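You operate a simulated robot arm through the tools that you are given. There is no shell and no other tool.

Carry out the task below with a simulated robot arm. There is one attempt and no reset: what you move stays moved.

Task
Soap the orange and black tees and tag the one that foams.
Fine: brush soap from the dish over the orange tee's top and the black tee's top (the blue tee is done); put the brush back on its spot; lay the leak tag on the foaming tee's pad; end with the header valve shut, which vents the header, and its gauge at zero. A coat counts when it lies all over at full strength: go over it till it gets no stronger.

It is judged by the outcome, as a careful person would: the job done as asked, and still so three seconds after it is handed in. It fails if anything else is knocked over, pushed out of place, dropped, spilled or broken.

Robot
A 7-joint arm with a two-finger parallel gripper, fixed in place. Base frame: the origin is on the floor under the middle of its stand, x ahead of it, y to its left, z up; the work surface is at about z = 0.85. Units: m, rad, N and s.
With the tool pointing down near the work surface it reaches from about 0.42 to 0.9 m from the base axis. Its first joint turns from -2.496 to 2.496 rad. Payload 3 kg.
The tool frame sits at the grasp point between the pads (the TCP): z along the fingers, y along the line on which they close. The tips reach 0.03 m beyond it. The gripper opens to 0.094 m. The fingers are 0.028 m wide and 0.01 m thick; the gripper's body (0.05 by 0.096 m) begins 0.055 m behind the TCP.
Orientation is that of the tool frame in the base frame, as a unit quaternion [x, y, z, w]. With the fingers straight down and closing along the base's y, the tool's x points along the base's -x, its y along +y and its z along -z.

Tools
- The arm moves only by the tool move_arm. Its argument "targets" is a list of rows, each an object (a shift or turn left out is 0, a gripper value left out holds the last) with "delta_pos": the shift along the base's x, y, z in units of 40 mm (1.0 is 40 mm), a list of three; "rot": the turn, a rotation vector about the base's x, y, z in units of 6 degrees (1.0 is 6 degrees), a list of three; "grip": the opening, from 0 (shut) to 1 (fully open). In form: [{"delta_pos": [dx, dy, dz], "rot": [rx, ry, rz], "grip": grip}, ...]. A call has 1 to 20 rows; each row shifts and turns the commanded pose from where the row before left it. A call with a number of a shift or a turn outside -1 to 1 is refused whole. Each row takes 0.2 s and may step no farther than 0.05 m and 0.15 rad from the row before; otherwise, or with a gripper value out of range, the whole call is refused. A pose out of reach is approached as far as the arm can. The call stops where the force on the tool passes 40 N (or 10 N more than at its start, if that is more) or the arm is blocked; 0.2 s more then pass. The fingers move at their own pace (about 0.072 m/s each) and stop on an object; they squeeze with about 34 N. The grip force told is the motor's: it shows also when the fingers shut on nothing. Time passes only in rows, and 0.2 s behind the last, so rows that do not move let the fingers close. The reply holds the time, the measured pose of the TCP, the force on the tool along the base axes, the opening and the grip force, in the units named above and with some noise, with the torque about the TCP (base axes, N m) and any sound that the robot's microphone picked up, and new pictures: "pictures" is both (left out), scene, wrist or none.
- Cameras (640 x 400 px; columns grow to the right, rows downward): "scene" is fixed at [0.2202, 0.4998, 1.5455]; the picture's right is [-0.44, -0.90, 0.00], its down [-0.59, 0.29, -0.75] and it looks along [0.67, -0.33, -0.66] (base axes); focal length 367 px, centre (320, 200). "wrist" rides on the gripper at [0.076, 0.014, -0.102] in the tool frame; the picture's right is [-0.18, 0.98, 0.00], its down [-0.75, -0.14, -0.64] and it looks along [-0.63, -0.12, 0.77] (tool axes); focal length 243 px, centre (320, 200). There is no depth. A picture from a camera that has moved, and an enlarged one, comes with that camera's place and axes in the base frame and with its lens.
- zoom(camera, box): a new picture of the part [left, top, right, bottom] of that camera's present view, enlarged. It takes no simulated time.
- hand_in(): hands the job in; it is judged then, once.

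Nothing tells you positions but the pictures and the camera data. Unless the task says otherwise, let go and move clear before handing in.

The tools are called after "Emit:" as a command line: name --argument value ..., lists and objects as JSON in quotes. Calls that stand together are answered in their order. move_arm: Moves the arm, as the interface text tells. Its arguments: {"type":"object","properties":{"targets":{"type":"array","items":{"type":"object","properties":{"delta_pos":{"type":"array","items":{"type":"number"}},"rot":{"type":"array","items":{"type":"number"}},"grip":{"type":"number"}}}},"pictures":{"type":"string","enum":["both","scene","wrist","none"]}},"required":["targets"]} The other tools are called the same way: zoom (camera, box) takes an enlarged picture of a part of a camera's view; hand_in () hands the job in.

At the start:

```text
t: 0.0
tcp_pos: [0.6112, -0.0891, 1.2268]
tcp_rot: [0.0, 1.0, 0.0, 0.0]
wrist_force: [0.9, 0.4, -1.0]
wrist_torque: [0.02, -0.01, 0.0]
opening: 0.0938
grasp_force: 0.1
```

scene: 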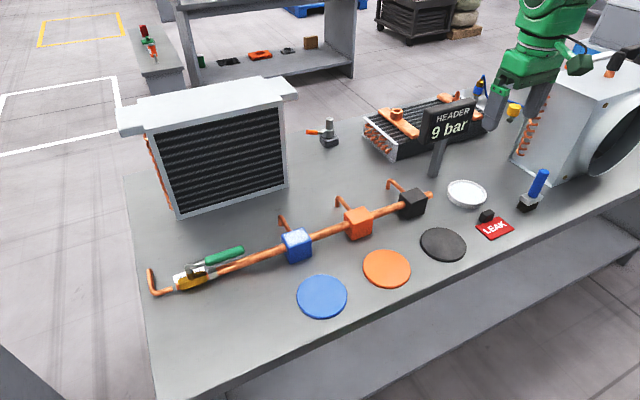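
wrist: 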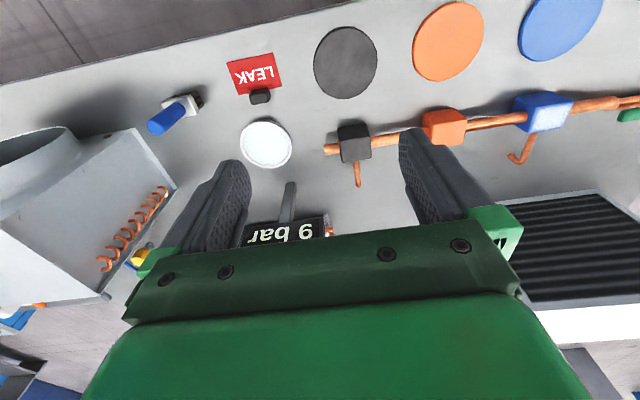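

I see a copper header with blue, orange and black tees, matching pads in front of them, a soap dish, a brush with a blue handle, a LEAK tag, a gauge sign reading 9 bar and a valve with a green handle. I'll zoom in to locate these before I move.

Emit:
zoom --camera "scene" --box '[420, 150, 580, 250]'

Emit:
zoom --camera "scene" --box '[140, 220, 300, 320]'

Emit:
zoom --camera "scene" --box '[270, 160, 470, 285]'

Emit:
zoom --camera "wrist" --box '[130, 20, 390, 180]'

```text
4.00 times, centred on (500, 200) of scene
camera zoom: at [0.2202, 0.4998, 1.5455], right [-0.44, -0.9, 0.0], down [-0.59, 0.29, -0.75], along [0.67, -0.33, -0.66], focal length 1468 px, centre (-400, 200)
```

zoom: 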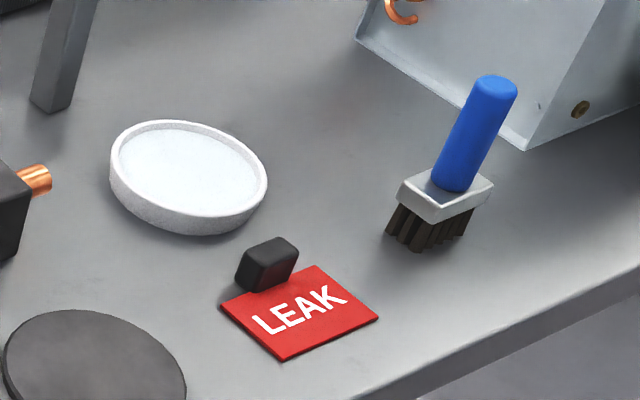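

```text
4.00 times, centred on (220, 270) of scene
camera zoom: at [0.2202, 0.4998, 1.5455], right [-0.44, -0.9, 0.0], down [-0.59, 0.29, -0.75], along [0.67, -0.33, -0.66], focal length 1468 px, centre (720, -80)
```

zoom: 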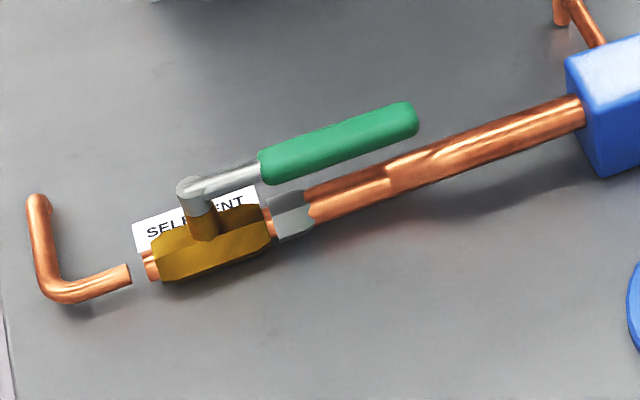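

```text
3.20 times, centred on (370, 222) of scene
camera zoom: at [0.2202, 0.4998, 1.5455], right [-0.44, -0.9, 0.0], down [-0.59, 0.29, -0.75], along [0.67, -0.33, -0.66], focal length 1174 px, centre (160, 128)
```

zoom: 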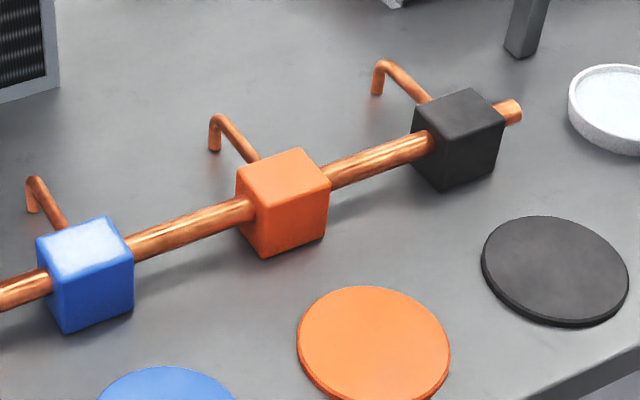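

```text
2.46 times, centred on (260, 100) of wrist
camera zoom: at [0.5369, -0.0764, 1.3302], right [0.18, 0.98, 0.0], down [0.75, -0.14, 0.64], along [0.63, -0.12, -0.77], focal length 597 px, centre (468, 446)
```

zoom: 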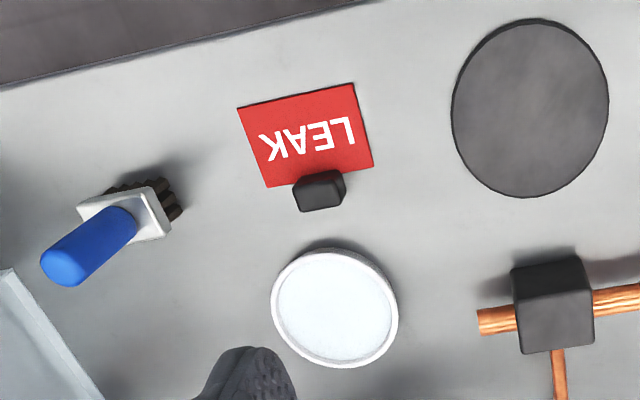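

The brush appears to stand upright at about (0.64, -0.345), the dish is near (0.746, -0.226) and the tee tops are at z of about 0.905 along x of about 0.78. I'll move above the brush for a closer look.

Emit:
move_arm --targets '[{"delta_pos": [0.1, -0.9, -0.35], "grip": 1}, {"delta_pos": [0.1, -0.9, -0.35]}, {"delta_pos": [0.1, -0.9, -0.35]}, {"delta_pos": [0.1, -0.9, -0.35]}, {"delta_pos": [0.1, -0.9, -0.35]}, {"delta_pos": [0.1, -0.9, -0.35]}, {"delta_pos": [0.1, -0.9, -0.35]}, {"delta_pos": [0, 0, 0]}]' --pictures "both"

Emit:
zoom --camera "scene" --box '[260, 210, 340, 260]'

```text
t: 1.8
tcp_pos: [0.6407, -0.3414, 1.126]
tcp_rot: [-0.001, 1.0, 0.0, 0.0]
wrist_force: [0.8, -0.4, 0.3]
wrist_torque: [0.0, -0.01, 0.0]
opening: 0.0938
grasp_force: 0.0
camera wrist: at [0.5653, -0.3285, 1.2309], right [0.18, 0.98, 0.0], down [0.75, -0.14, 0.64], along [0.63, -0.12, -0.77], focal length 243 px, centre (320, 200)
```

scene: 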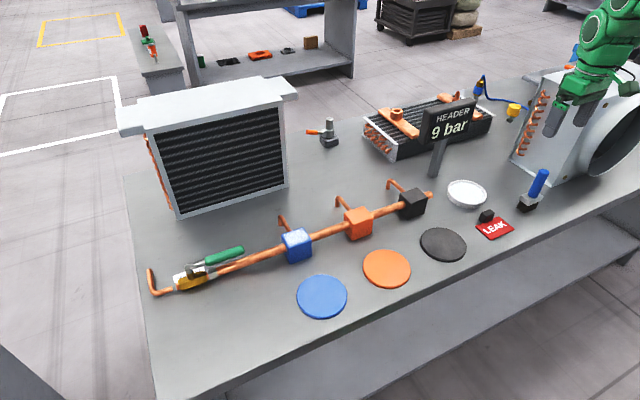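
wrist: 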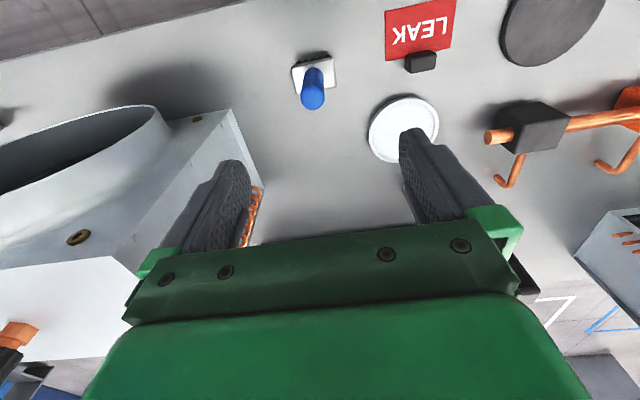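

```text
8.00 times, centred on (300, 235) of scene
camera zoom: at [0.2202, 0.4998, 1.5455], right [-0.44, -0.9, 0.0], down [-0.59, 0.29, -0.75], along [0.67, -0.33, -0.66], focal length 2936 px, centre (480, -80)
```

zoom: 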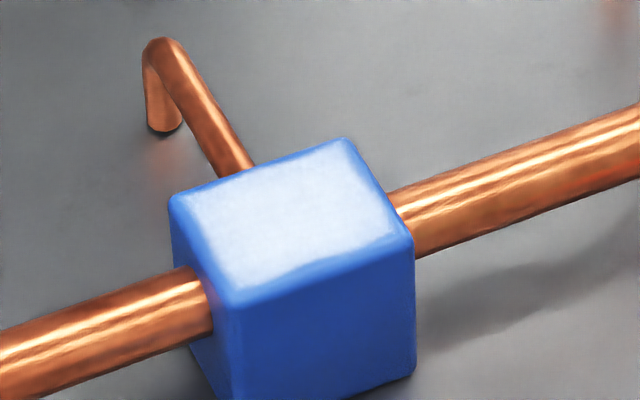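

Emit:
zoom --camera "wrist" --box '[260, 30, 380, 130]'

Emit:
zoom --camera "scene" --box '[505, 160, 569, 220]'

```text
4.00 times, centred on (320, 80) of wrist
camera zoom: at [0.5653, -0.3285, 1.2309], right [0.18, 0.98, 0.0], down [0.75, -0.14, 0.64], along [0.63, -0.12, -0.77], focal length 970 px, centre (320, 680)
```

zoom: 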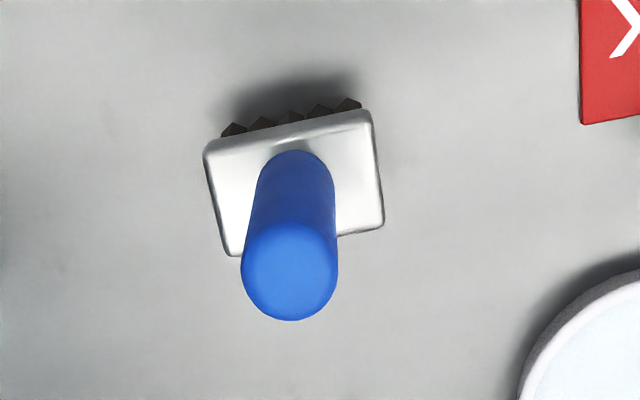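

```text
6.67 times, centred on (537, 190) of scene
camera zoom: at [0.2202, 0.4998, 1.5455], right [-0.44, -0.9, 0.0], down [-0.59, 0.29, -0.75], along [0.67, -0.33, -0.66], focal length 2446 px, centre (-1127, 267)
```

zoom: 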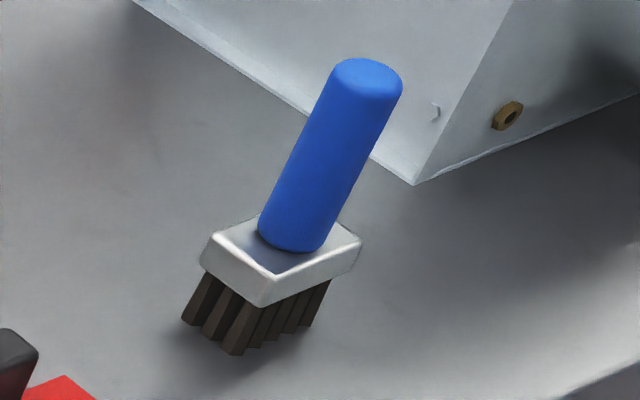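

The brush handle is vertical at about (0.640, -0.351), with its head running along y. I'll lower onto it and grip.

Emit:
move_arm --targets '[{"delta_pos": [0, -0.24, -0.8]}, {"delta_pos": [0, 0, -0.9]}, {"delta_pos": [0, 0, -0.9]}, {"delta_pos": [0, 0, -0.9]}, {"delta_pos": [0, 0, -0.95]}, {"delta_pos": [0, 0, 0]}]'

```text
t: 3.2
tcp_pos: [0.6398, -0.352, 0.9481]
tcp_rot: [0.0, 1.0, 0.0, 0.0]
wrist_force: [0.3, 1.0, 0.0]
wrist_torque: [0.03, 0.01, -0.02]
opening: 0.0938
grasp_force: 0.0
camera wrist: at [0.5645, -0.3383, 1.0528], right [0.18, 0.98, 0.0], down [0.75, -0.14, 0.64], along [0.63, -0.12, -0.77], focal length 243 px, centre (320, 200)
```

scene: 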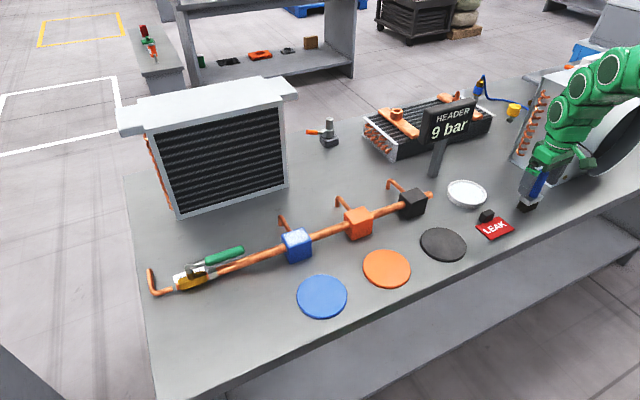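
wrist: 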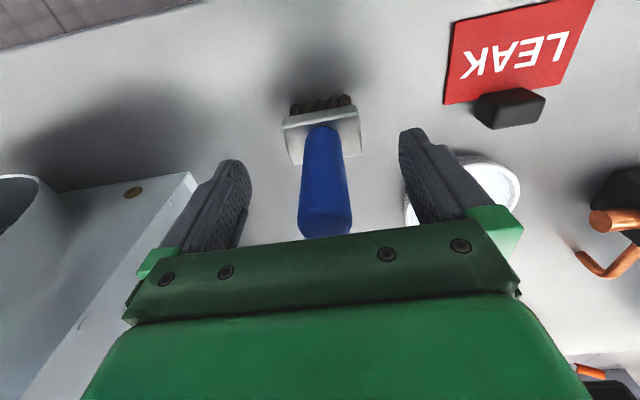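

The handle sits between the open fingers. I'll close the gripper.

Emit:
move_arm --targets '[{"grip": 0}, {"grip": 0}, {"grip": 0}, {"grip": 0}, {"grip": 0}]'

```text
t: 4.4
tcp_pos: [0.6405, -0.3536, 0.9486]
tcp_rot: [0.0, 1.0, 0.001, 0.001]
wrist_force: [0.6, 0.6, -0.9]
wrist_torque: [0.08, -0.01, -0.02]
opening: 0.0245
grasp_force: 34.3
camera wrist: at [0.5646, -0.3383, 1.0533], right [0.18, 0.98, 0.0], down [0.75, -0.14, 0.64], along [0.63, -0.12, -0.77], focal length 243 px, centre (320, 200)
```

scene: 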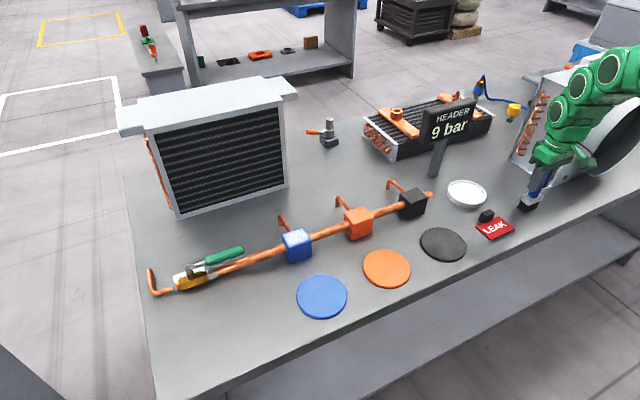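
wrist: 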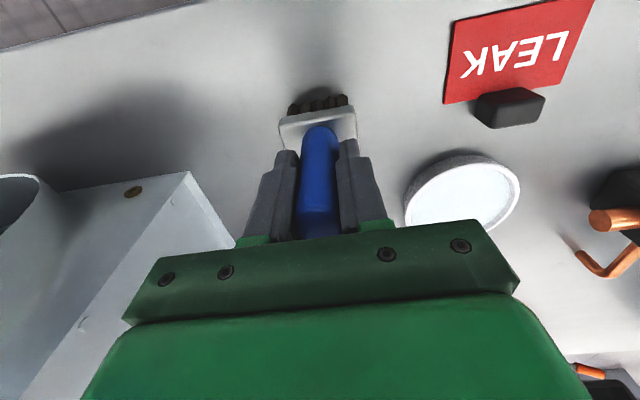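

The brush is gripped. I'll lift it and carry it over the dish.

Emit:
move_arm --targets '[{"delta_pos": [0, 0, 0.85]}, {"delta_pos": [0, 0, 0.9]}, {"delta_pos": [0.66, 0.78, 0]}, {"delta_pos": [0.66, 0.78, 0]}, {"delta_pos": [0.66, 0.78, 0]}, {"delta_pos": [0.66, 0.78, 0]}, {"delta_pos": [0, 0, 0]}]'

Emit:
zoom --camera "scene" --box '[420, 130, 548, 210]'

```text
t: 6.0
tcp_pos: [0.7464, -0.2263, 1.0225]
tcp_rot: [0.0, 1.0, 0.0, 0.0]
wrist_force: [-0.7, 0.7, -1.5]
wrist_torque: [0.05, -0.01, -0.02]
opening: 0.0242
grasp_force: 33.7
camera wrist: at [0.6708, -0.2127, 1.1261], right [0.18, 0.98, 0.0], down [0.75, -0.14, 0.64], along [0.63, -0.12, -0.77], focal length 243 px, centre (320, 200)
```

scene: 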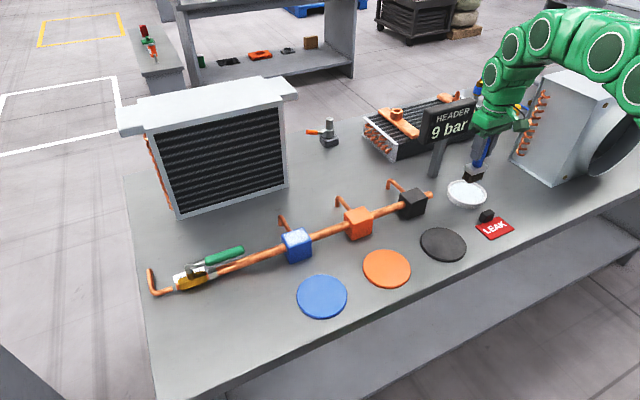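
wrist: 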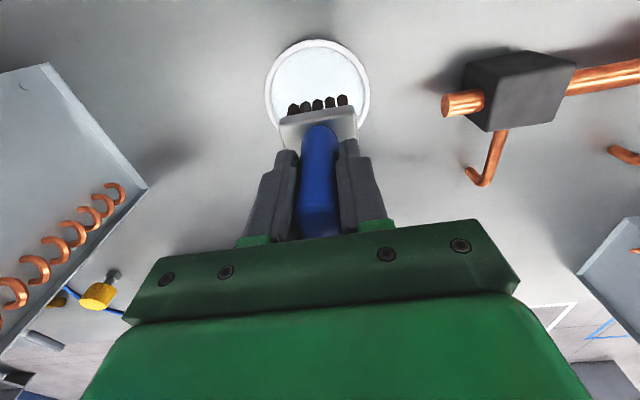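

```text
5.00 times, centred on (484, 170) of scene
camera zoom: at [0.2202, 0.4998, 1.5455], right [-0.44, -0.9, 0.0], down [-0.59, 0.29, -0.75], along [0.67, -0.33, -0.66], focal length 1835 px, centre (-500, 350)
```

zoom: 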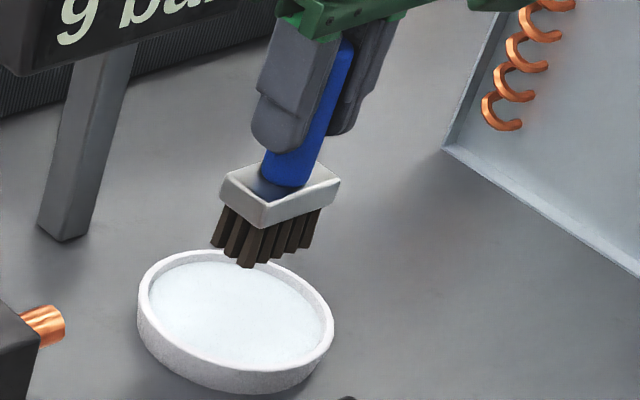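

The brush is centred over the dish. I'll lower it into the soap in small steps.

Emit:
move_arm --targets '[{"delta_pos": [0, 0, -0.7]}, {"delta_pos": [0, 0, -0.5]}, {"delta_pos": [0, 0, -0.15]}, {"delta_pos": [0, 0, -0.1]}, {"delta_pos": [0, 0, 0]}]'

Emit:
zoom --camera "scene" --box '[420, 130, 548, 210]'

```text
t: 7.2
tcp_pos: [0.7461, -0.2255, 0.9631]
tcp_rot: [0.0, 1.0, 0.0, 0.001]
wrist_force: [4.0, 0.6, 23.8]
wrist_torque: [-0.29, -0.25, 0.02]
opening: 0.0243
grasp_force: 33.8
camera wrist: at [0.6702, -0.2126, 1.0671], right [0.18, 0.98, 0.0], down [0.75, -0.14, 0.64], along [0.63, -0.12, -0.77], focal length 243 px, centre (320, 200)
```

scene: 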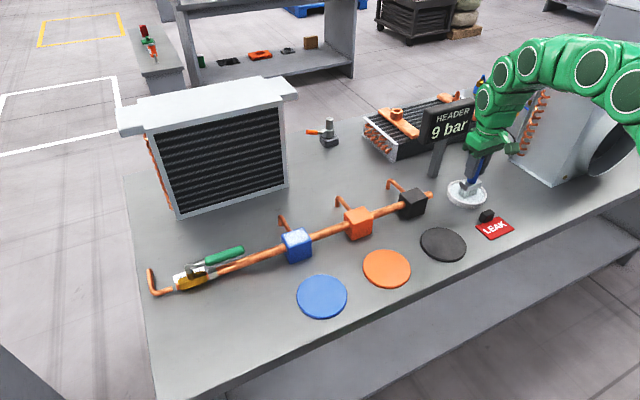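
wrist: 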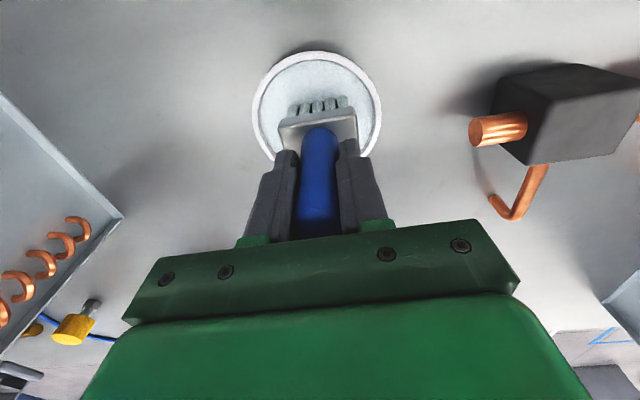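

```text
5.00 times, centred on (484, 170) of scene
camera zoom: at [0.2202, 0.4998, 1.5455], right [-0.44, -0.9, 0.0], down [-0.59, 0.29, -0.75], along [0.67, -0.33, -0.66], focal length 1835 px, centre (-500, 350)
```

zoom: 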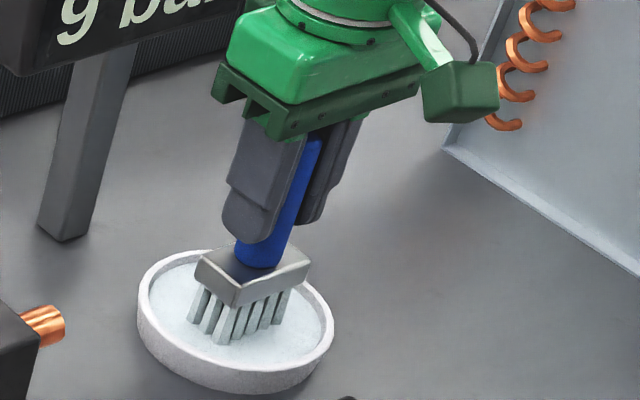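

The bristles are white with soap and pressing at about 24 N. I'll lift out and hover over the black tee.

Emit:
move_arm --targets '[{"delta_pos": [0, 0, 0.3]}, {"delta_pos": [0, 0, 0.7]}, {"delta_pos": [0, 0, 0.8]}, {"delta_pos": [0.15, 0.85, 0.2]}, {"delta_pos": [0.15, 0.85, 0]}, {"delta_pos": [0.15, 0.85, 0]}, {"delta_pos": [0.15, 0.85, 0]}, {"delta_pos": [0.12, 0.95, 0]}, {"delta_pos": [0, 0, 0]}]'

Emit:
zoom --camera "scene" --box '[360, 140, 488, 220]'

Emit:
zoom --camera "wrist" --box '[240, 30, 400, 130]'

```text
t: 9.2
tcp_pos: [0.7761, -0.0527, 1.0393]
tcp_rot: [0.0, 1.0, -0.001, 0.0]
wrist_force: [-0.3, 0.2, -1.4]
wrist_torque: [0.04, 0.01, 0.0]
opening: 0.024
grasp_force: 34.0
camera wrist: at [0.7006, -0.04, 1.145], right [0.18, 0.98, 0.0], down [0.75, -0.14, 0.64], along [0.63, -0.12, -0.77], focal length 243 px, centre (320, 200)
```

scene: 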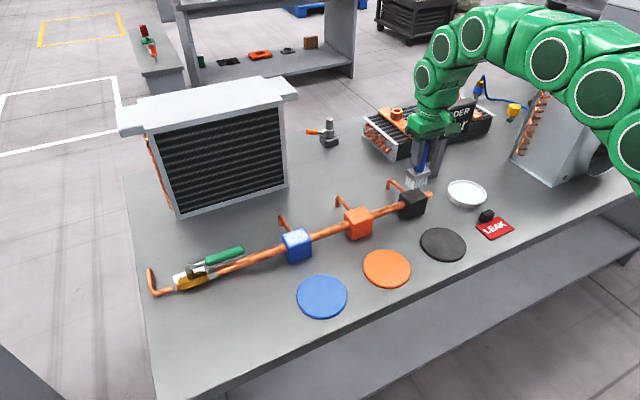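
wrist: 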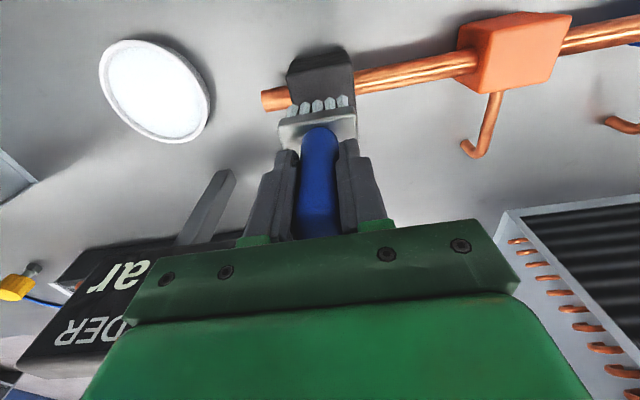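

```text
5.00 times, centred on (424, 180) of scene
camera zoom: at [0.2202, 0.4998, 1.5455], right [-0.44, -0.9, 0.0], down [-0.59, 0.29, -0.75], along [0.67, -0.33, -0.66], focal length 1835 px, centre (-200, 300)
```

zoom: 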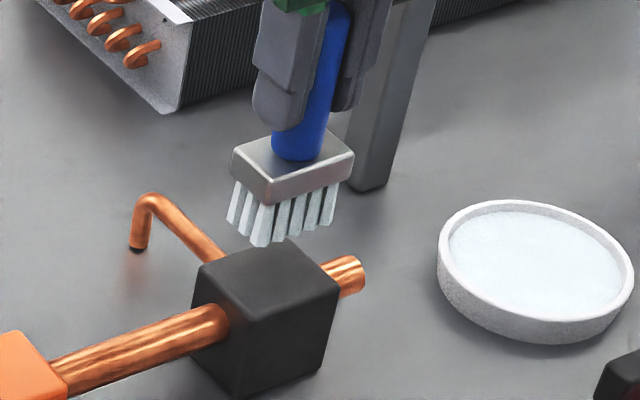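

```text
4.00 times, centred on (320, 80) of wrist
camera zoom: at [0.7006, -0.04, 1.145], right [0.18, 0.98, 0.0], down [0.75, -0.14, 0.64], along [0.63, -0.12, -0.77], focal length 970 px, centre (320, 680)
```

zoom: 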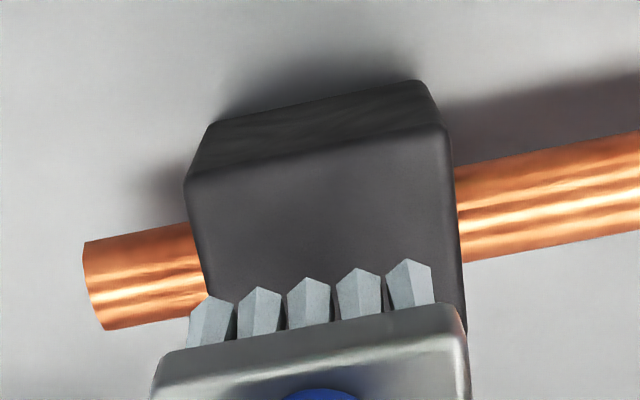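

The black tee's top is about 58 mm square, centred near (0.777, -0.050) at z of about 0.905. I'll approach it gently to find contact.

Emit:
move_arm --targets '[{"delta_pos": [0, 0.05, -0.4]}, {"delta_pos": [0, 0, -0.3]}, {"delta_pos": [0, 0, -0.1]}, {"delta_pos": [0, 0, 0]}]' --pictures "none"

Emit:
zoom --camera "scene" --box '[360, 140, 488, 220]'

```text
t: 10.2
tcp_pos: [0.7748, -0.0515, 1.0107]
tcp_rot: [0.001, 1.0, 0.0, 0.001]
wrist_force: [-0.6, 0.8, 0.1]
wrist_torque: [0.13, -0.01, -0.02]
opening: 0.0244
grasp_force: 34.4
```

```text
5.00 times, centred on (424, 180) of scene
camera zoom: at [0.2202, 0.4998, 1.5455], right [-0.44, -0.9, 0.0], down [-0.59, 0.29, -0.75], along [0.67, -0.33, -0.66], focal length 1835 px, centre (-200, 300)
```

zoom: 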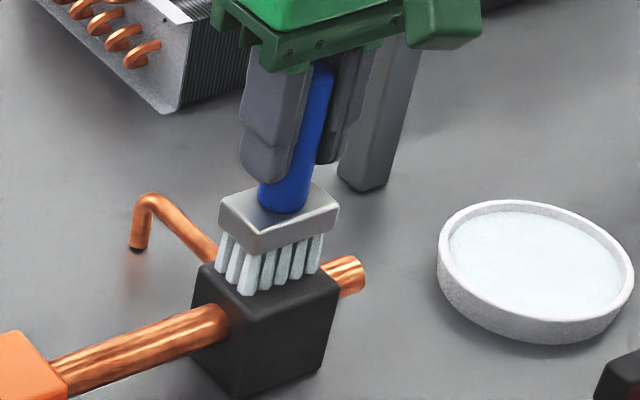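

Emit:
move_arm --targets '[{"delta_pos": [0, 0, -0.05]}, {"delta_pos": [0, 0, -0.05]}, {"delta_pos": [0, 0, 0]}]' --pictures "none"

Emit:
zoom --camera "scene" --box '[360, 140, 488, 220]'

```text
t: 11.0
tcp_pos: [0.7747, -0.0512, 1.0062]
tcp_rot: [0.0, 1.0, 0.0, 0.001]
wrist_force: [3.8, -1.7, 24.0]
wrist_torque: [0.35, -0.22, 0.03]
opening: 0.0244
grasp_force: 34.7
```

```text
5.00 times, centred on (424, 180) of scene
camera zoom: at [0.2202, 0.4998, 1.5455], right [-0.44, -0.9, 0.0], down [-0.59, 0.29, -0.75], along [0.67, -0.33, -0.66], focal length 1835 px, centre (-200, 300)
```

zoom: 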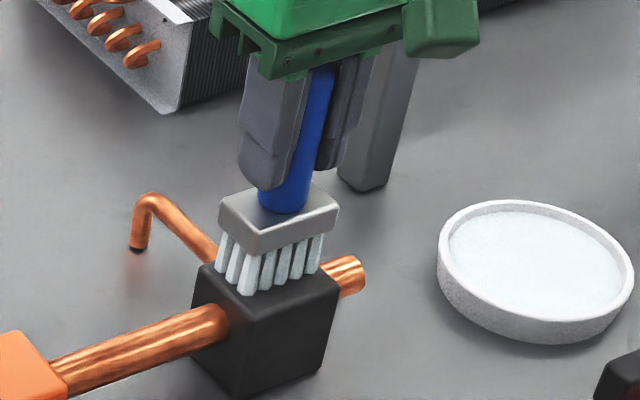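

Emit:
move_arm --targets '[{"delta_pos": [0, 0, 0.04]}, {"delta_pos": [0, 0, 0]}]' --pictures "none"

```text
t: 11.6
tcp_pos: [0.7741, -0.0494, 1.0055]
tcp_rot: [-0.001, 1.0, 0.0, -0.001]
wrist_force: [-0.3, -0.5, -1.5]
wrist_torque: [-0.01, 0.03, -0.01]
opening: 0.0242
grasp_force: 33.2
```

Emit:
move_arm --targets '[{"delta_pos": [0, 0, -0.025]}, {"delta_pos": [0.1, 0, 0]}, {"delta_pos": [0.15, 0, 0]}, {"delta_pos": [0.15, 0, 0]}, {"delta_pos": [-0.15, 0, 0]}, {"delta_pos": [-0.15, 0, 0]}, {"delta_pos": [-0.15, 0, 0]}, {"delta_pos": [-0.15, 0, 0]}, {"delta_pos": [-0.15, 0, 0]}, {"delta_pos": [0, 0, 0]}]' --pictures "none"

Emit:
zoom --camera "scene" --box '[360, 140, 488, 220]'

```text
t: 13.8
tcp_pos: [0.7601, -0.0498, 1.0069]
tcp_rot: [0.0, 1.0, 0.0, 0.0]
wrist_force: [0.1, -0.1, -1.9]
wrist_torque: [-0.04, -0.01, -0.02]
opening: 0.0239
grasp_force: 34.1
```

```text
5.00 times, centred on (424, 180) of scene
camera zoom: at [0.2202, 0.4998, 1.5455], right [-0.44, -0.9, 0.0], down [-0.59, 0.29, -0.75], along [0.67, -0.33, -0.66], focal length 1835 px, centre (-200, 300)
```

zoom: 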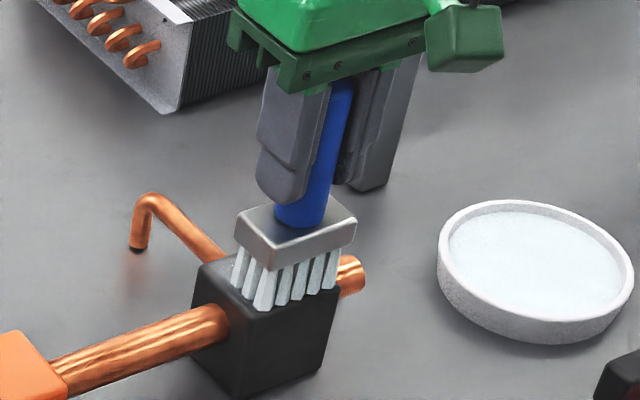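

Emit:
move_arm --targets '[{"delta_pos": [0.375, 0, 0]}, {"delta_pos": [0, 0, -0.025]}, {"delta_pos": [0, 0, 0]}]' --pictures "none"

Emit:
move_arm --targets '[{"delta_pos": [0, 0, -0.02]}, {"delta_pos": [0, 0, 0]}]' --pictures "none"

```text
t: 14.6
tcp_pos: [0.7753, -0.0506, 1.0068]
tcp_rot: [-0.001, 1.0, -0.001, 0.0]
wrist_force: [0.2, 0.2, 0.9]
wrist_torque: [0.12, 0.02, -0.02]
opening: 0.0242
grasp_force: 33.8
```

```text
t: 15.2
tcp_pos: [0.7765, -0.0504, 1.0065]
tcp_rot: [0.0, 1.0, -0.001, 0.001]
wrist_force: [-0.6, -4.3, 18.4]
wrist_torque: [-0.51, 0.28, 0.01]
opening: 0.0244
grasp_force: 33.5
```

Contact is at about 18 N. I'll sweep the top now and look at the coat.

Emit:
move_arm --targets '[{"delta_pos": [0.1, 0, 0]}, {"delta_pos": [0.15, 0, 0]}, {"delta_pos": [0.15, 0, 0]}, {"delta_pos": [-0.15, 0, 0]}, {"delta_pos": [-0.15, 0, 0]}, {"delta_pos": [-0.15, 0, 0]}, {"delta_pos": [-0.15, 0, 0]}, {"delta_pos": [-0.15, 0, 0]}, {"delta_pos": [0, 0, 0]}]' --pictures "none"

Emit:
zoom --camera "scene" --box '[360, 140, 488, 220]'

```text
t: 17.2
tcp_pos: [0.7618, -0.0503, 1.005]
tcp_rot: [0.0, 1.0, 0.0, 0.0]
wrist_force: [0.2, -0.1, -1.4]
wrist_torque: [0.01, -0.03, -0.01]
opening: 0.0244
grasp_force: 34.0
```

```text
5.00 times, centred on (424, 180) of scene
camera zoom: at [0.2202, 0.4998, 1.5455], right [-0.44, -0.9, 0.0], down [-0.59, 0.29, -0.75], along [0.67, -0.33, -0.66], focal length 1835 px, centre (-200, 300)
```

zoom: 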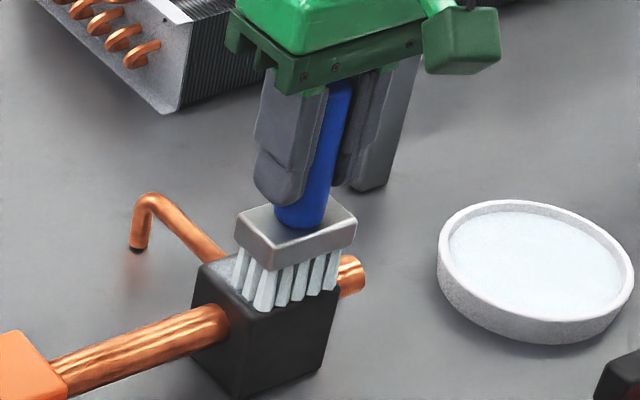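

Emit:
move_arm --targets '[{"delta_pos": [0, 0, -0.04]}, {"delta_pos": [0.12, 0, -0.01]}, {"delta_pos": [0.12, 0, -0.01]}, {"delta_pos": [0.12, 0, -0.01]}, {"delta_pos": [0.12, 0, -0.01]}, {"delta_pos": [0.12, 0, -0.01]}, {"delta_pos": [0.12, 0, -0.01]}]' --pictures "wrist"

Emit:
zoom --camera "scene" --box '[360, 140, 488, 220]'

```text
t: 18.8
tcp_pos: [0.7892, -0.0517, 1.0001]
tcp_rot: [0.0, 1.0, 0.0, -0.001]
wrist_force: [-5.5, 0.7, 15.8]
wrist_torque: [0.21, 0.3, 0.06]
opening: 0.0242
grasp_force: 33.8
camera wrist: at [0.7147, -0.038, 1.1044], right [0.18, 0.98, 0.0], down [0.75, -0.14, 0.64], along [0.63, -0.12, -0.77], focal length 243 px, centre (320, 200)
```

wrist: 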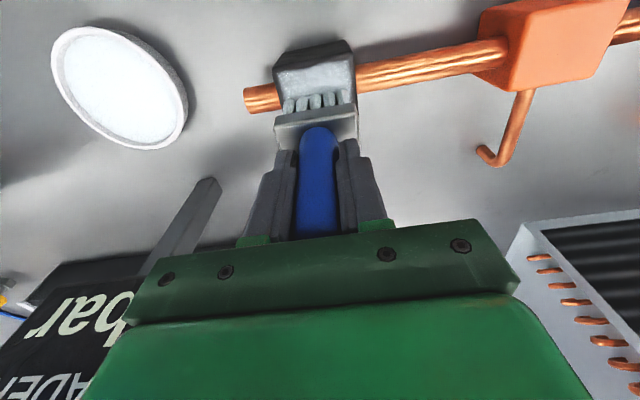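

```text
5.00 times, centred on (424, 180) of scene
camera zoom: at [0.2202, 0.4998, 1.5455], right [-0.44, -0.9, 0.0], down [-0.59, 0.29, -0.75], along [0.67, -0.33, -0.66], focal length 1835 px, centre (-200, 300)
```

zoom: 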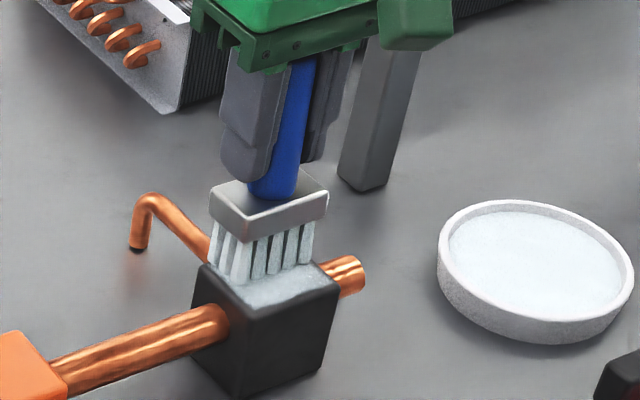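

Soap is going on. I'll keep sweeping with light contact and then lift to look.

Emit:
move_arm --targets '[{"delta_pos": [-0.12, 0, 0]}, {"delta_pos": [-0.12, 0, -0.005]}, {"delta_pos": [-0.12, 0, -0.005]}, {"delta_pos": [-0.12, 0, -0.005]}, {"delta_pos": [-0.12, 0, -0.005]}, {"delta_pos": [-0.12, 0, -0.005]}, {"delta_pos": [-0.1, 0, -0.005]}]' --pictures "none"

Emit:
move_arm --targets '[{"delta_pos": [0.12, 0, 0]}, {"delta_pos": [0.12, 0, -0.005]}, {"delta_pos": [0.12, 0, -0.005]}, {"delta_pos": [0.12, 0, -0.005]}, {"delta_pos": [0.12, 0, -0.005]}, {"delta_pos": [0.12, 0, -0.005]}, {"delta_pos": [0.1, 0, -0.005]}]' --pictures "wrist"

Emit:
zoom --camera "scene" --box '[360, 140, 488, 220]'

```text
t: 20.4
tcp_pos: [0.7569, -0.0497, 1.0004]
tcp_rot: [0.0, 1.0, 0.0, 0.0]
wrist_force: [0.9, -0.7, -0.2]
wrist_torque: [-0.04, 0.01, -0.01]
opening: 0.0242
grasp_force: 34.0
```

```text
t: 22.0
tcp_pos: [0.79, -0.0505, 0.9973]
tcp_rot: [0.0, 1.0, -0.001, -0.001]
wrist_force: [-3.0, -1.0, 10.4]
wrist_torque: [-0.31, 0.17, 0.0]
opening: 0.0242
grasp_force: 34.2
camera wrist: at [0.7148, -0.0366, 1.1024], right [0.18, 0.98, 0.0], down [0.75, -0.14, 0.64], along [0.63, -0.12, -0.77], focal length 243 px, centre (320, 200)
```

wrist: 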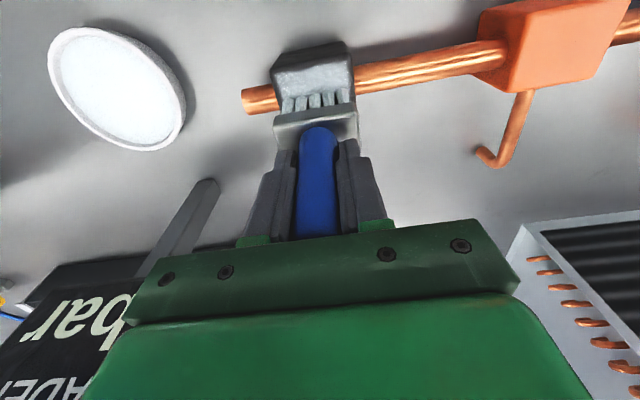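

```text
5.00 times, centred on (424, 180) of scene
camera zoom: at [0.2202, 0.4998, 1.5455], right [-0.44, -0.9, 0.0], down [-0.59, 0.29, -0.75], along [0.67, -0.33, -0.66], focal length 1835 px, centre (-200, 300)
```

zoom: 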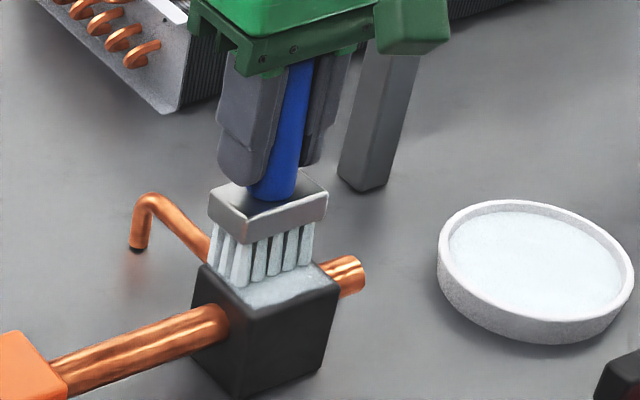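

Emit:
zoom --camera "wrist" --box '[256, 30, 384, 110]'

Emit:
move_arm --targets '[{"delta_pos": [0, 0, 0.5]}, {"delta_pos": [0.6, 0, 0.8]}, {"delta_pos": [0.6, 0, 0.2]}, {"delta_pos": [0, 0, 0]}]' --pictures "both"

Emit:
zoom --camera "scene" --box '[360, 140, 488, 220]'

Emit:
zoom --camera "wrist" --box '[240, 10, 400, 110]'

```text
5.00 times, centred on (320, 70) of wrist
camera zoom: at [0.7148, -0.0366, 1.1024], right [0.18, 0.98, 0.0], down [0.75, -0.14, 0.64], along [0.63, -0.12, -0.77], focal length 1213 px, centre (320, 850)
```

zoom: 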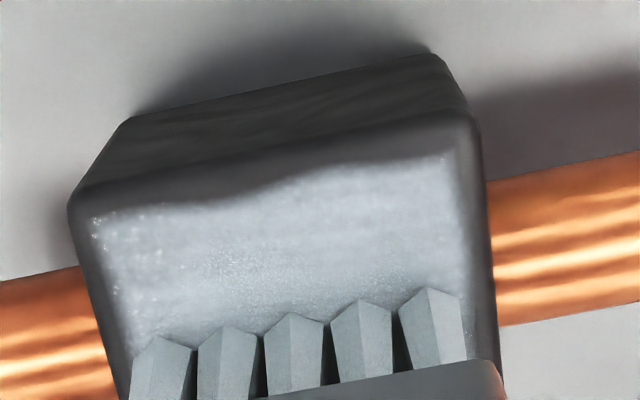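

```text
t: 23.0
tcp_pos: [0.8379, -0.0509, 1.0584]
tcp_rot: [-0.001, 1.0, 0.0, 0.0]
wrist_force: [-0.4, 1.0, -0.1]
wrist_torque: [0.05, 0.02, 0.01]
opening: 0.024
grasp_force: 33.9
camera wrist: at [0.7627, -0.0369, 1.1623], right [0.18, 0.98, 0.0], down [0.75, -0.14, 0.64], along [0.63, -0.12, -0.77], focal length 243 px, centre (320, 200)
```

scene: 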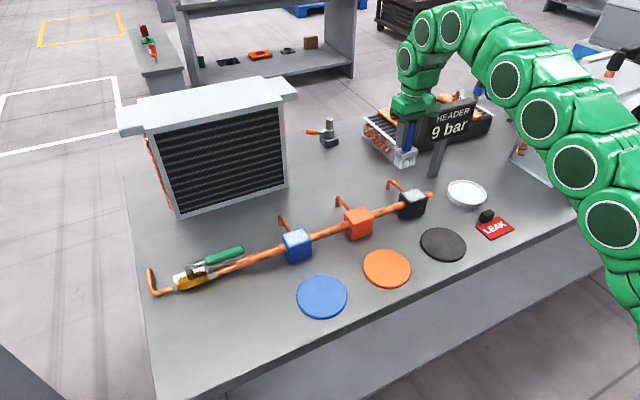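
wrist: 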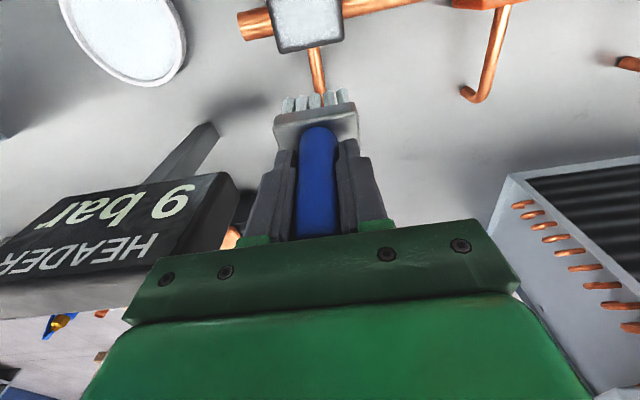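

```text
5.00 times, centred on (424, 180) of scene
camera zoom: at [0.2202, 0.4998, 1.5455], right [-0.44, -0.9, 0.0], down [-0.59, 0.29, -0.75], along [0.67, -0.33, -0.66], focal length 1835 px, centre (-200, 300)
```

zoom: 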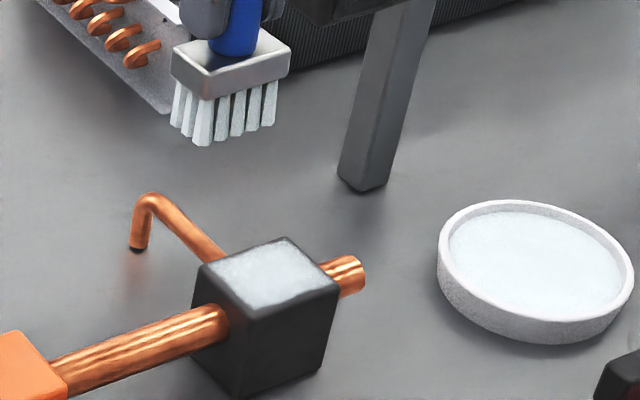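

```text
4.00 times, centred on (320, 60) of wrist
camera zoom: at [0.7627, -0.0369, 1.1623], right [0.18, 0.98, 0.0], down [0.75, -0.14, 0.64], along [0.63, -0.12, -0.77], focal length 970 px, centre (320, 760)
```

zoom: 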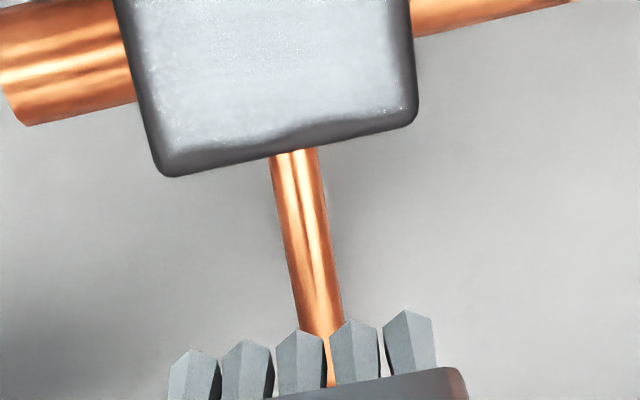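

The black tee has an even but still partial coat. I'll do more passes, with y offsets, at light pressure.

Emit:
move_arm --targets '[{"delta_pos": [-0.5, 0.1, -0.2]}, {"delta_pos": [-0.5, 0.05, -0.8]}, {"delta_pos": [0, 0, -0.4]}, {"delta_pos": [0, 0, -0.1]}, {"delta_pos": [-0.12, 0, -0.02]}, {"delta_pos": [-0.12, 0, -0.01]}, {"delta_pos": [-0.12, 0, -0.01]}, {"delta_pos": [-0.12, 0, -0.01]}, {"delta_pos": [-0.12, 0, -0.01]}, {"delta_pos": [-0.12, 0, -0.01]}, {"delta_pos": [-0.12, 0, -0.01]}, {"delta_pos": [-0.12, 0, -0.005]}, {"delta_pos": [0.12, 0, 0]}, {"delta_pos": [0.12, 0, -0.005]}, {"delta_pos": [0.12, 0, -0.005]}, {"delta_pos": [0.12, 0, -0.005]}, {"delta_pos": [0.12, 0, -0.005]}, {"delta_pos": [0.12, 0, -0.005]}, {"delta_pos": [0.12, 0, -0.005]}, {"delta_pos": [0.12, 0, -0.005]}]' --pictures "none"

Emit:
zoom --camera "scene" --box '[360, 140, 488, 220]'

Emit:
zoom --camera "wrist" --box '[256, 30, 384, 110]'

```text
t: 27.2
tcp_pos: [0.7981, -0.0437, 0.9918]
tcp_rot: [-0.001, 1.0, -0.001, 0.001]
wrist_force: [-3.2, -0.7, 11.1]
wrist_torque: [-0.24, 0.32, -0.01]
opening: 0.024
grasp_force: 34.5
```

```text
5.00 times, centred on (424, 180) of scene
camera zoom: at [0.2202, 0.4998, 1.5455], right [-0.44, -0.9, 0.0], down [-0.59, 0.29, -0.75], along [0.67, -0.33, -0.66], focal length 1835 px, centre (-200, 300)
```

zoom: 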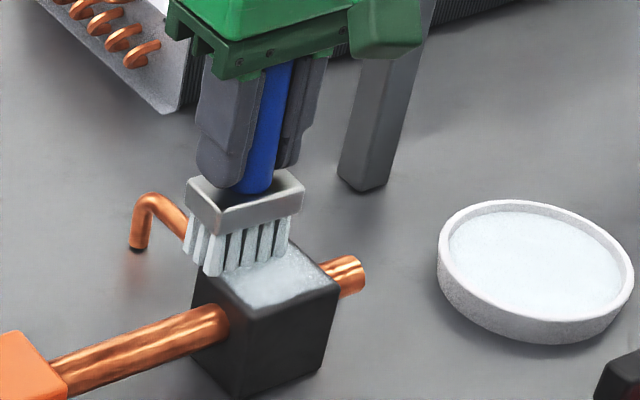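

```text
5.00 times, centred on (320, 70) of wrist
camera zoom: at [0.7234, -0.0307, 1.097], right [0.18, 0.98, 0.0], down [0.75, -0.14, 0.64], along [0.63, -0.12, -0.77], focal length 1213 px, centre (320, 850)
```

zoom: 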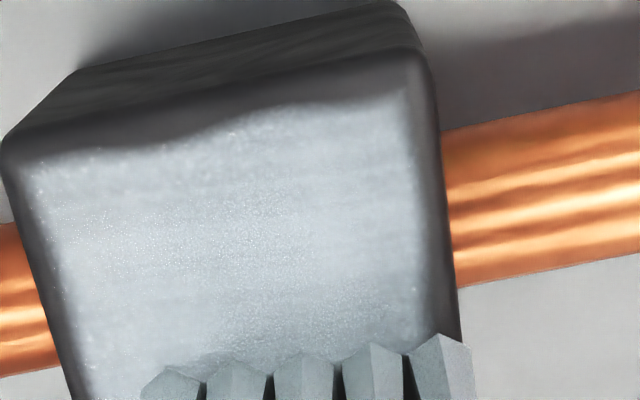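

Emit:
move_arm --targets '[{"delta_pos": [-0.13, -0.05, 0.005]}, {"delta_pos": [-0.13, -0.05, -0.005]}, {"delta_pos": [-0.13, -0.05, -0.005]}, {"delta_pos": [-0.13, -0.05, -0.005]}, {"delta_pos": [-0.13, -0.05, -0.005]}, {"delta_pos": [-0.13, -0.05, -0.005]}, {"delta_pos": [-0.13, 0, -0.005]}, {"delta_pos": [-0.13, 0, -0.005]}, {"delta_pos": [0.13, 0, 0.01]}, {"delta_pos": [0.13, 0, -0.005]}, {"delta_pos": [0.13, 0, -0.005]}, {"delta_pos": [0.13, 0, -0.005]}, {"delta_pos": [0.13, 0, -0.005]}, {"delta_pos": [0.13, 0, -0.005]}, {"delta_pos": [0.13, 0, -0.005]}, {"delta_pos": [0.13, 0, -0.005]}]' --pictures "none"

Emit:
zoom --camera "scene" --box '[360, 140, 488, 220]'

Emit:
zoom --camera "wrist" --box '[256, 30, 384, 110]'

Emit:
zoom --camera "scene" --box '[236, 190, 364, 270]'

```text
t: 30.6
tcp_pos: [0.7995, -0.0568, 0.9921]
tcp_rot: [0.0, 1.0, 0.0, 0.0]
wrist_force: [0.2, 0.4, -0.6]
wrist_torque: [-0.01, -0.02, 0.0]
opening: 0.0236
grasp_force: 34.0
```

```text
5.00 times, centred on (424, 180) of scene
camera zoom: at [0.2202, 0.4998, 1.5455], right [-0.44, -0.9, 0.0], down [-0.59, 0.29, -0.75], along [0.67, -0.33, -0.66], focal length 1835 px, centre (-200, 300)
```

zoom: 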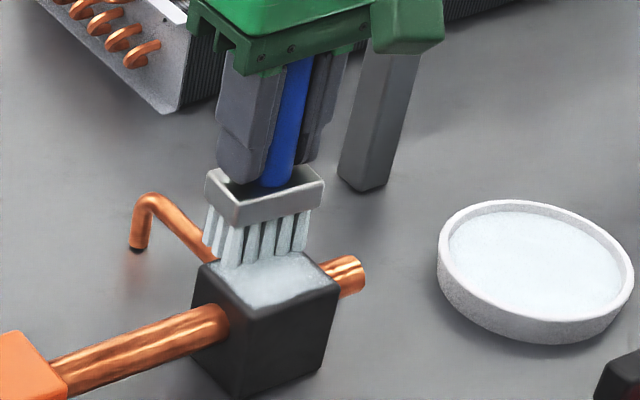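

```text
5.00 times, centred on (320, 70) of wrist
camera zoom: at [0.7232, -0.0433, 1.0957], right [0.18, 0.98, 0.0], down [0.75, -0.14, 0.64], along [0.63, -0.12, -0.77], focal length 1213 px, centre (320, 850)
```

zoom: 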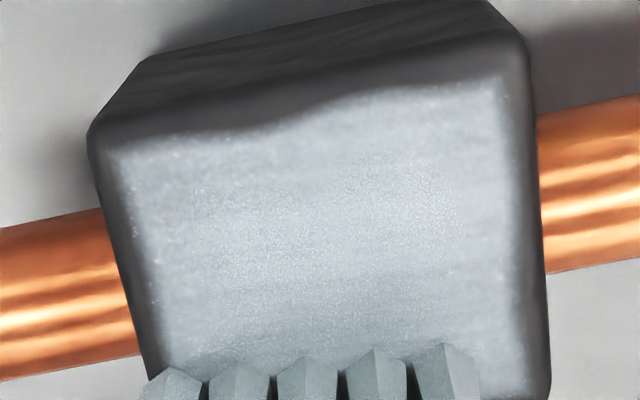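

```text
5.00 times, centred on (300, 230) of scene
camera zoom: at [0.2202, 0.4998, 1.5455], right [-0.44, -0.9, 0.0], down [-0.59, 0.29, -0.75], along [0.67, -0.33, -0.66], focal length 1835 px, centre (420, 50)
```

zoom: 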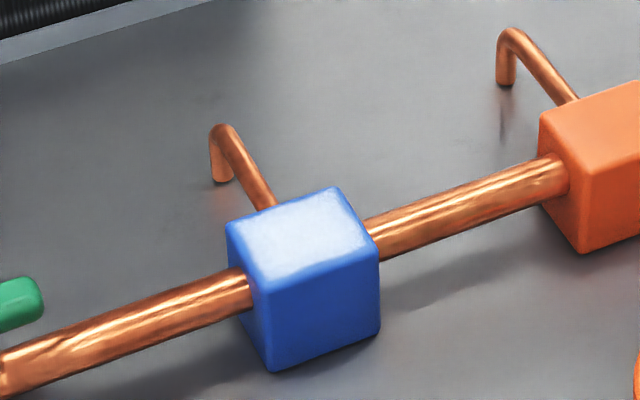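

The coat is brighter but may not be at full strength. I'll reload the brush at the dish and compare the coat from there.

Emit:
move_arm --targets '[{"delta_pos": [0, 0, 0.7]}, {"delta_pos": [0, 0, 0.8]}, {"delta_pos": [-0.26, -0.85, 0]}, {"delta_pos": [-0.26, -0.85, 0]}, {"delta_pos": [-0.26, -0.85, 0]}, {"delta_pos": [-0.26, -0.85, 0]}, {"delta_pos": [-0.26, -0.85, 0]}, {"delta_pos": [0, 0, -0.7]}, {"delta_pos": [0, 0, -0.8]}, {"delta_pos": [0, 0, -0.7]}, {"delta_pos": [0, 0, -0.2]}, {"delta_pos": [0, 0, 0]}]' --pictures "none"

Emit:
zoom --camera "scene" --box '[360, 140, 488, 220]'

Emit:
zoom --camera "scene" --box '[420, 130, 548, 210]'

```text
t: 33.2
tcp_pos: [0.7456, -0.2272, 0.9559]
tcp_rot: [0.0, 1.0, 0.0, 0.0]
wrist_force: [0.2, -0.8, -1.9]
wrist_torque: [-0.04, -0.01, 0.01]
opening: 0.0239
grasp_force: 33.7
```

```text
5.00 times, centred on (424, 180) of scene
camera zoom: at [0.2202, 0.4998, 1.5455], right [-0.44, -0.9, 0.0], down [-0.59, 0.29, -0.75], along [0.67, -0.33, -0.66], focal length 1835 px, centre (-200, 300)
```

zoom: 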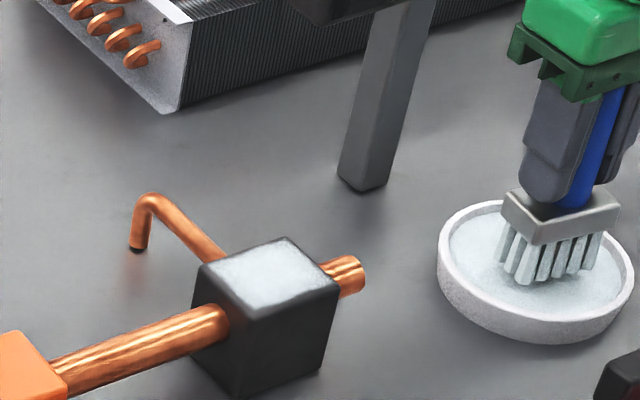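

```text
5.00 times, centred on (484, 170) of scene
camera zoom: at [0.2202, 0.4998, 1.5455], right [-0.44, -0.9, 0.0], down [-0.59, 0.29, -0.75], along [0.67, -0.33, -0.66], focal length 1835 px, centre (-500, 350)
```

zoom: 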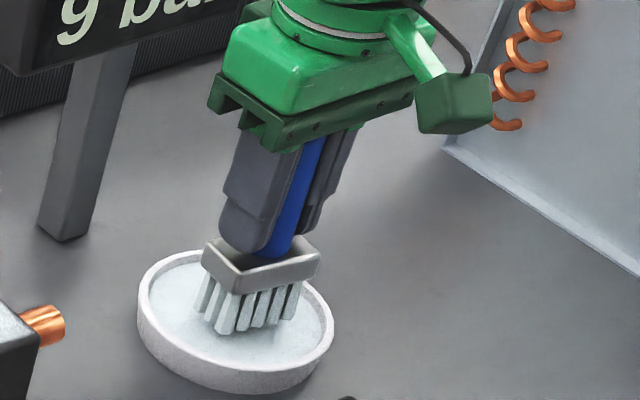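

Emit:
move_arm --targets '[{"delta_pos": [0, 0, -0.15]}, {"delta_pos": [0, 0, -0.04]}, {"delta_pos": [0, 0, 0]}]' --pictures "none"

Emit:
zoom --camera "scene" --box '[392, 160, 456, 220]'

```text
t: 34.0
tcp_pos: [0.7465, -0.2275, 0.9487]
tcp_rot: [0.0, 1.0, 0.0, 0.0]
wrist_force: [0.3, 0.0, -1.3]
wrist_torque: [0.03, 0.0, -0.01]
opening: 0.0236
grasp_force: 33.9
```

```text
6.67 times, centred on (424, 190) of scene
camera zoom: at [0.2202, 0.4998, 1.5455], right [-0.44, -0.9, 0.0], down [-0.59, 0.29, -0.75], along [0.67, -0.33, -0.66], focal length 2446 px, centre (-373, 267)
```

zoom: 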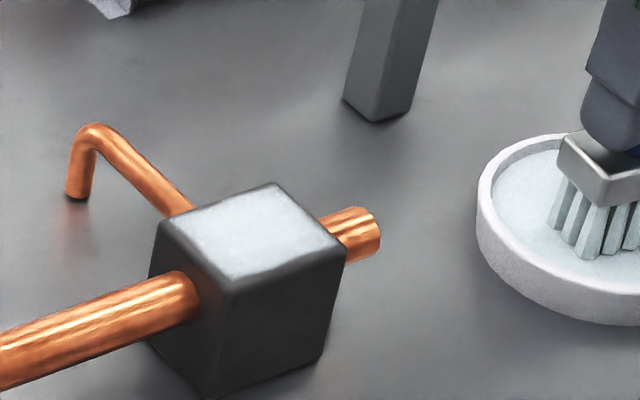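

Emit:
move_arm --targets '[{"delta_pos": [0, 0, -0.04]}, {"delta_pos": [0, 0, 0]}]' --pictures "none"

Emit:
move_arm --targets '[{"delta_pos": [0, 0, -0.03]}, {"delta_pos": [0, 0, 0]}]' --pictures "none"

```text
t: 34.6
tcp_pos: [0.7475, -0.2269, 0.9473]
tcp_rot: [0.0, 1.0, 0.0, 0.0]
wrist_force: [-1.5, 0.4, 20.2]
wrist_torque: [0.64, -0.16, 0.06]
opening: 0.0235
grasp_force: 34.2
```

```text
t: 35.2
tcp_pos: [0.7473, -0.227, 0.9467]
tcp_rot: [0.001, 1.0, 0.0, 0.001]
wrist_force: [-0.8, 1.9, 24.4]
wrist_torque: [0.62, -0.24, 0.11]
opening: 0.0239
grasp_force: 33.9
```

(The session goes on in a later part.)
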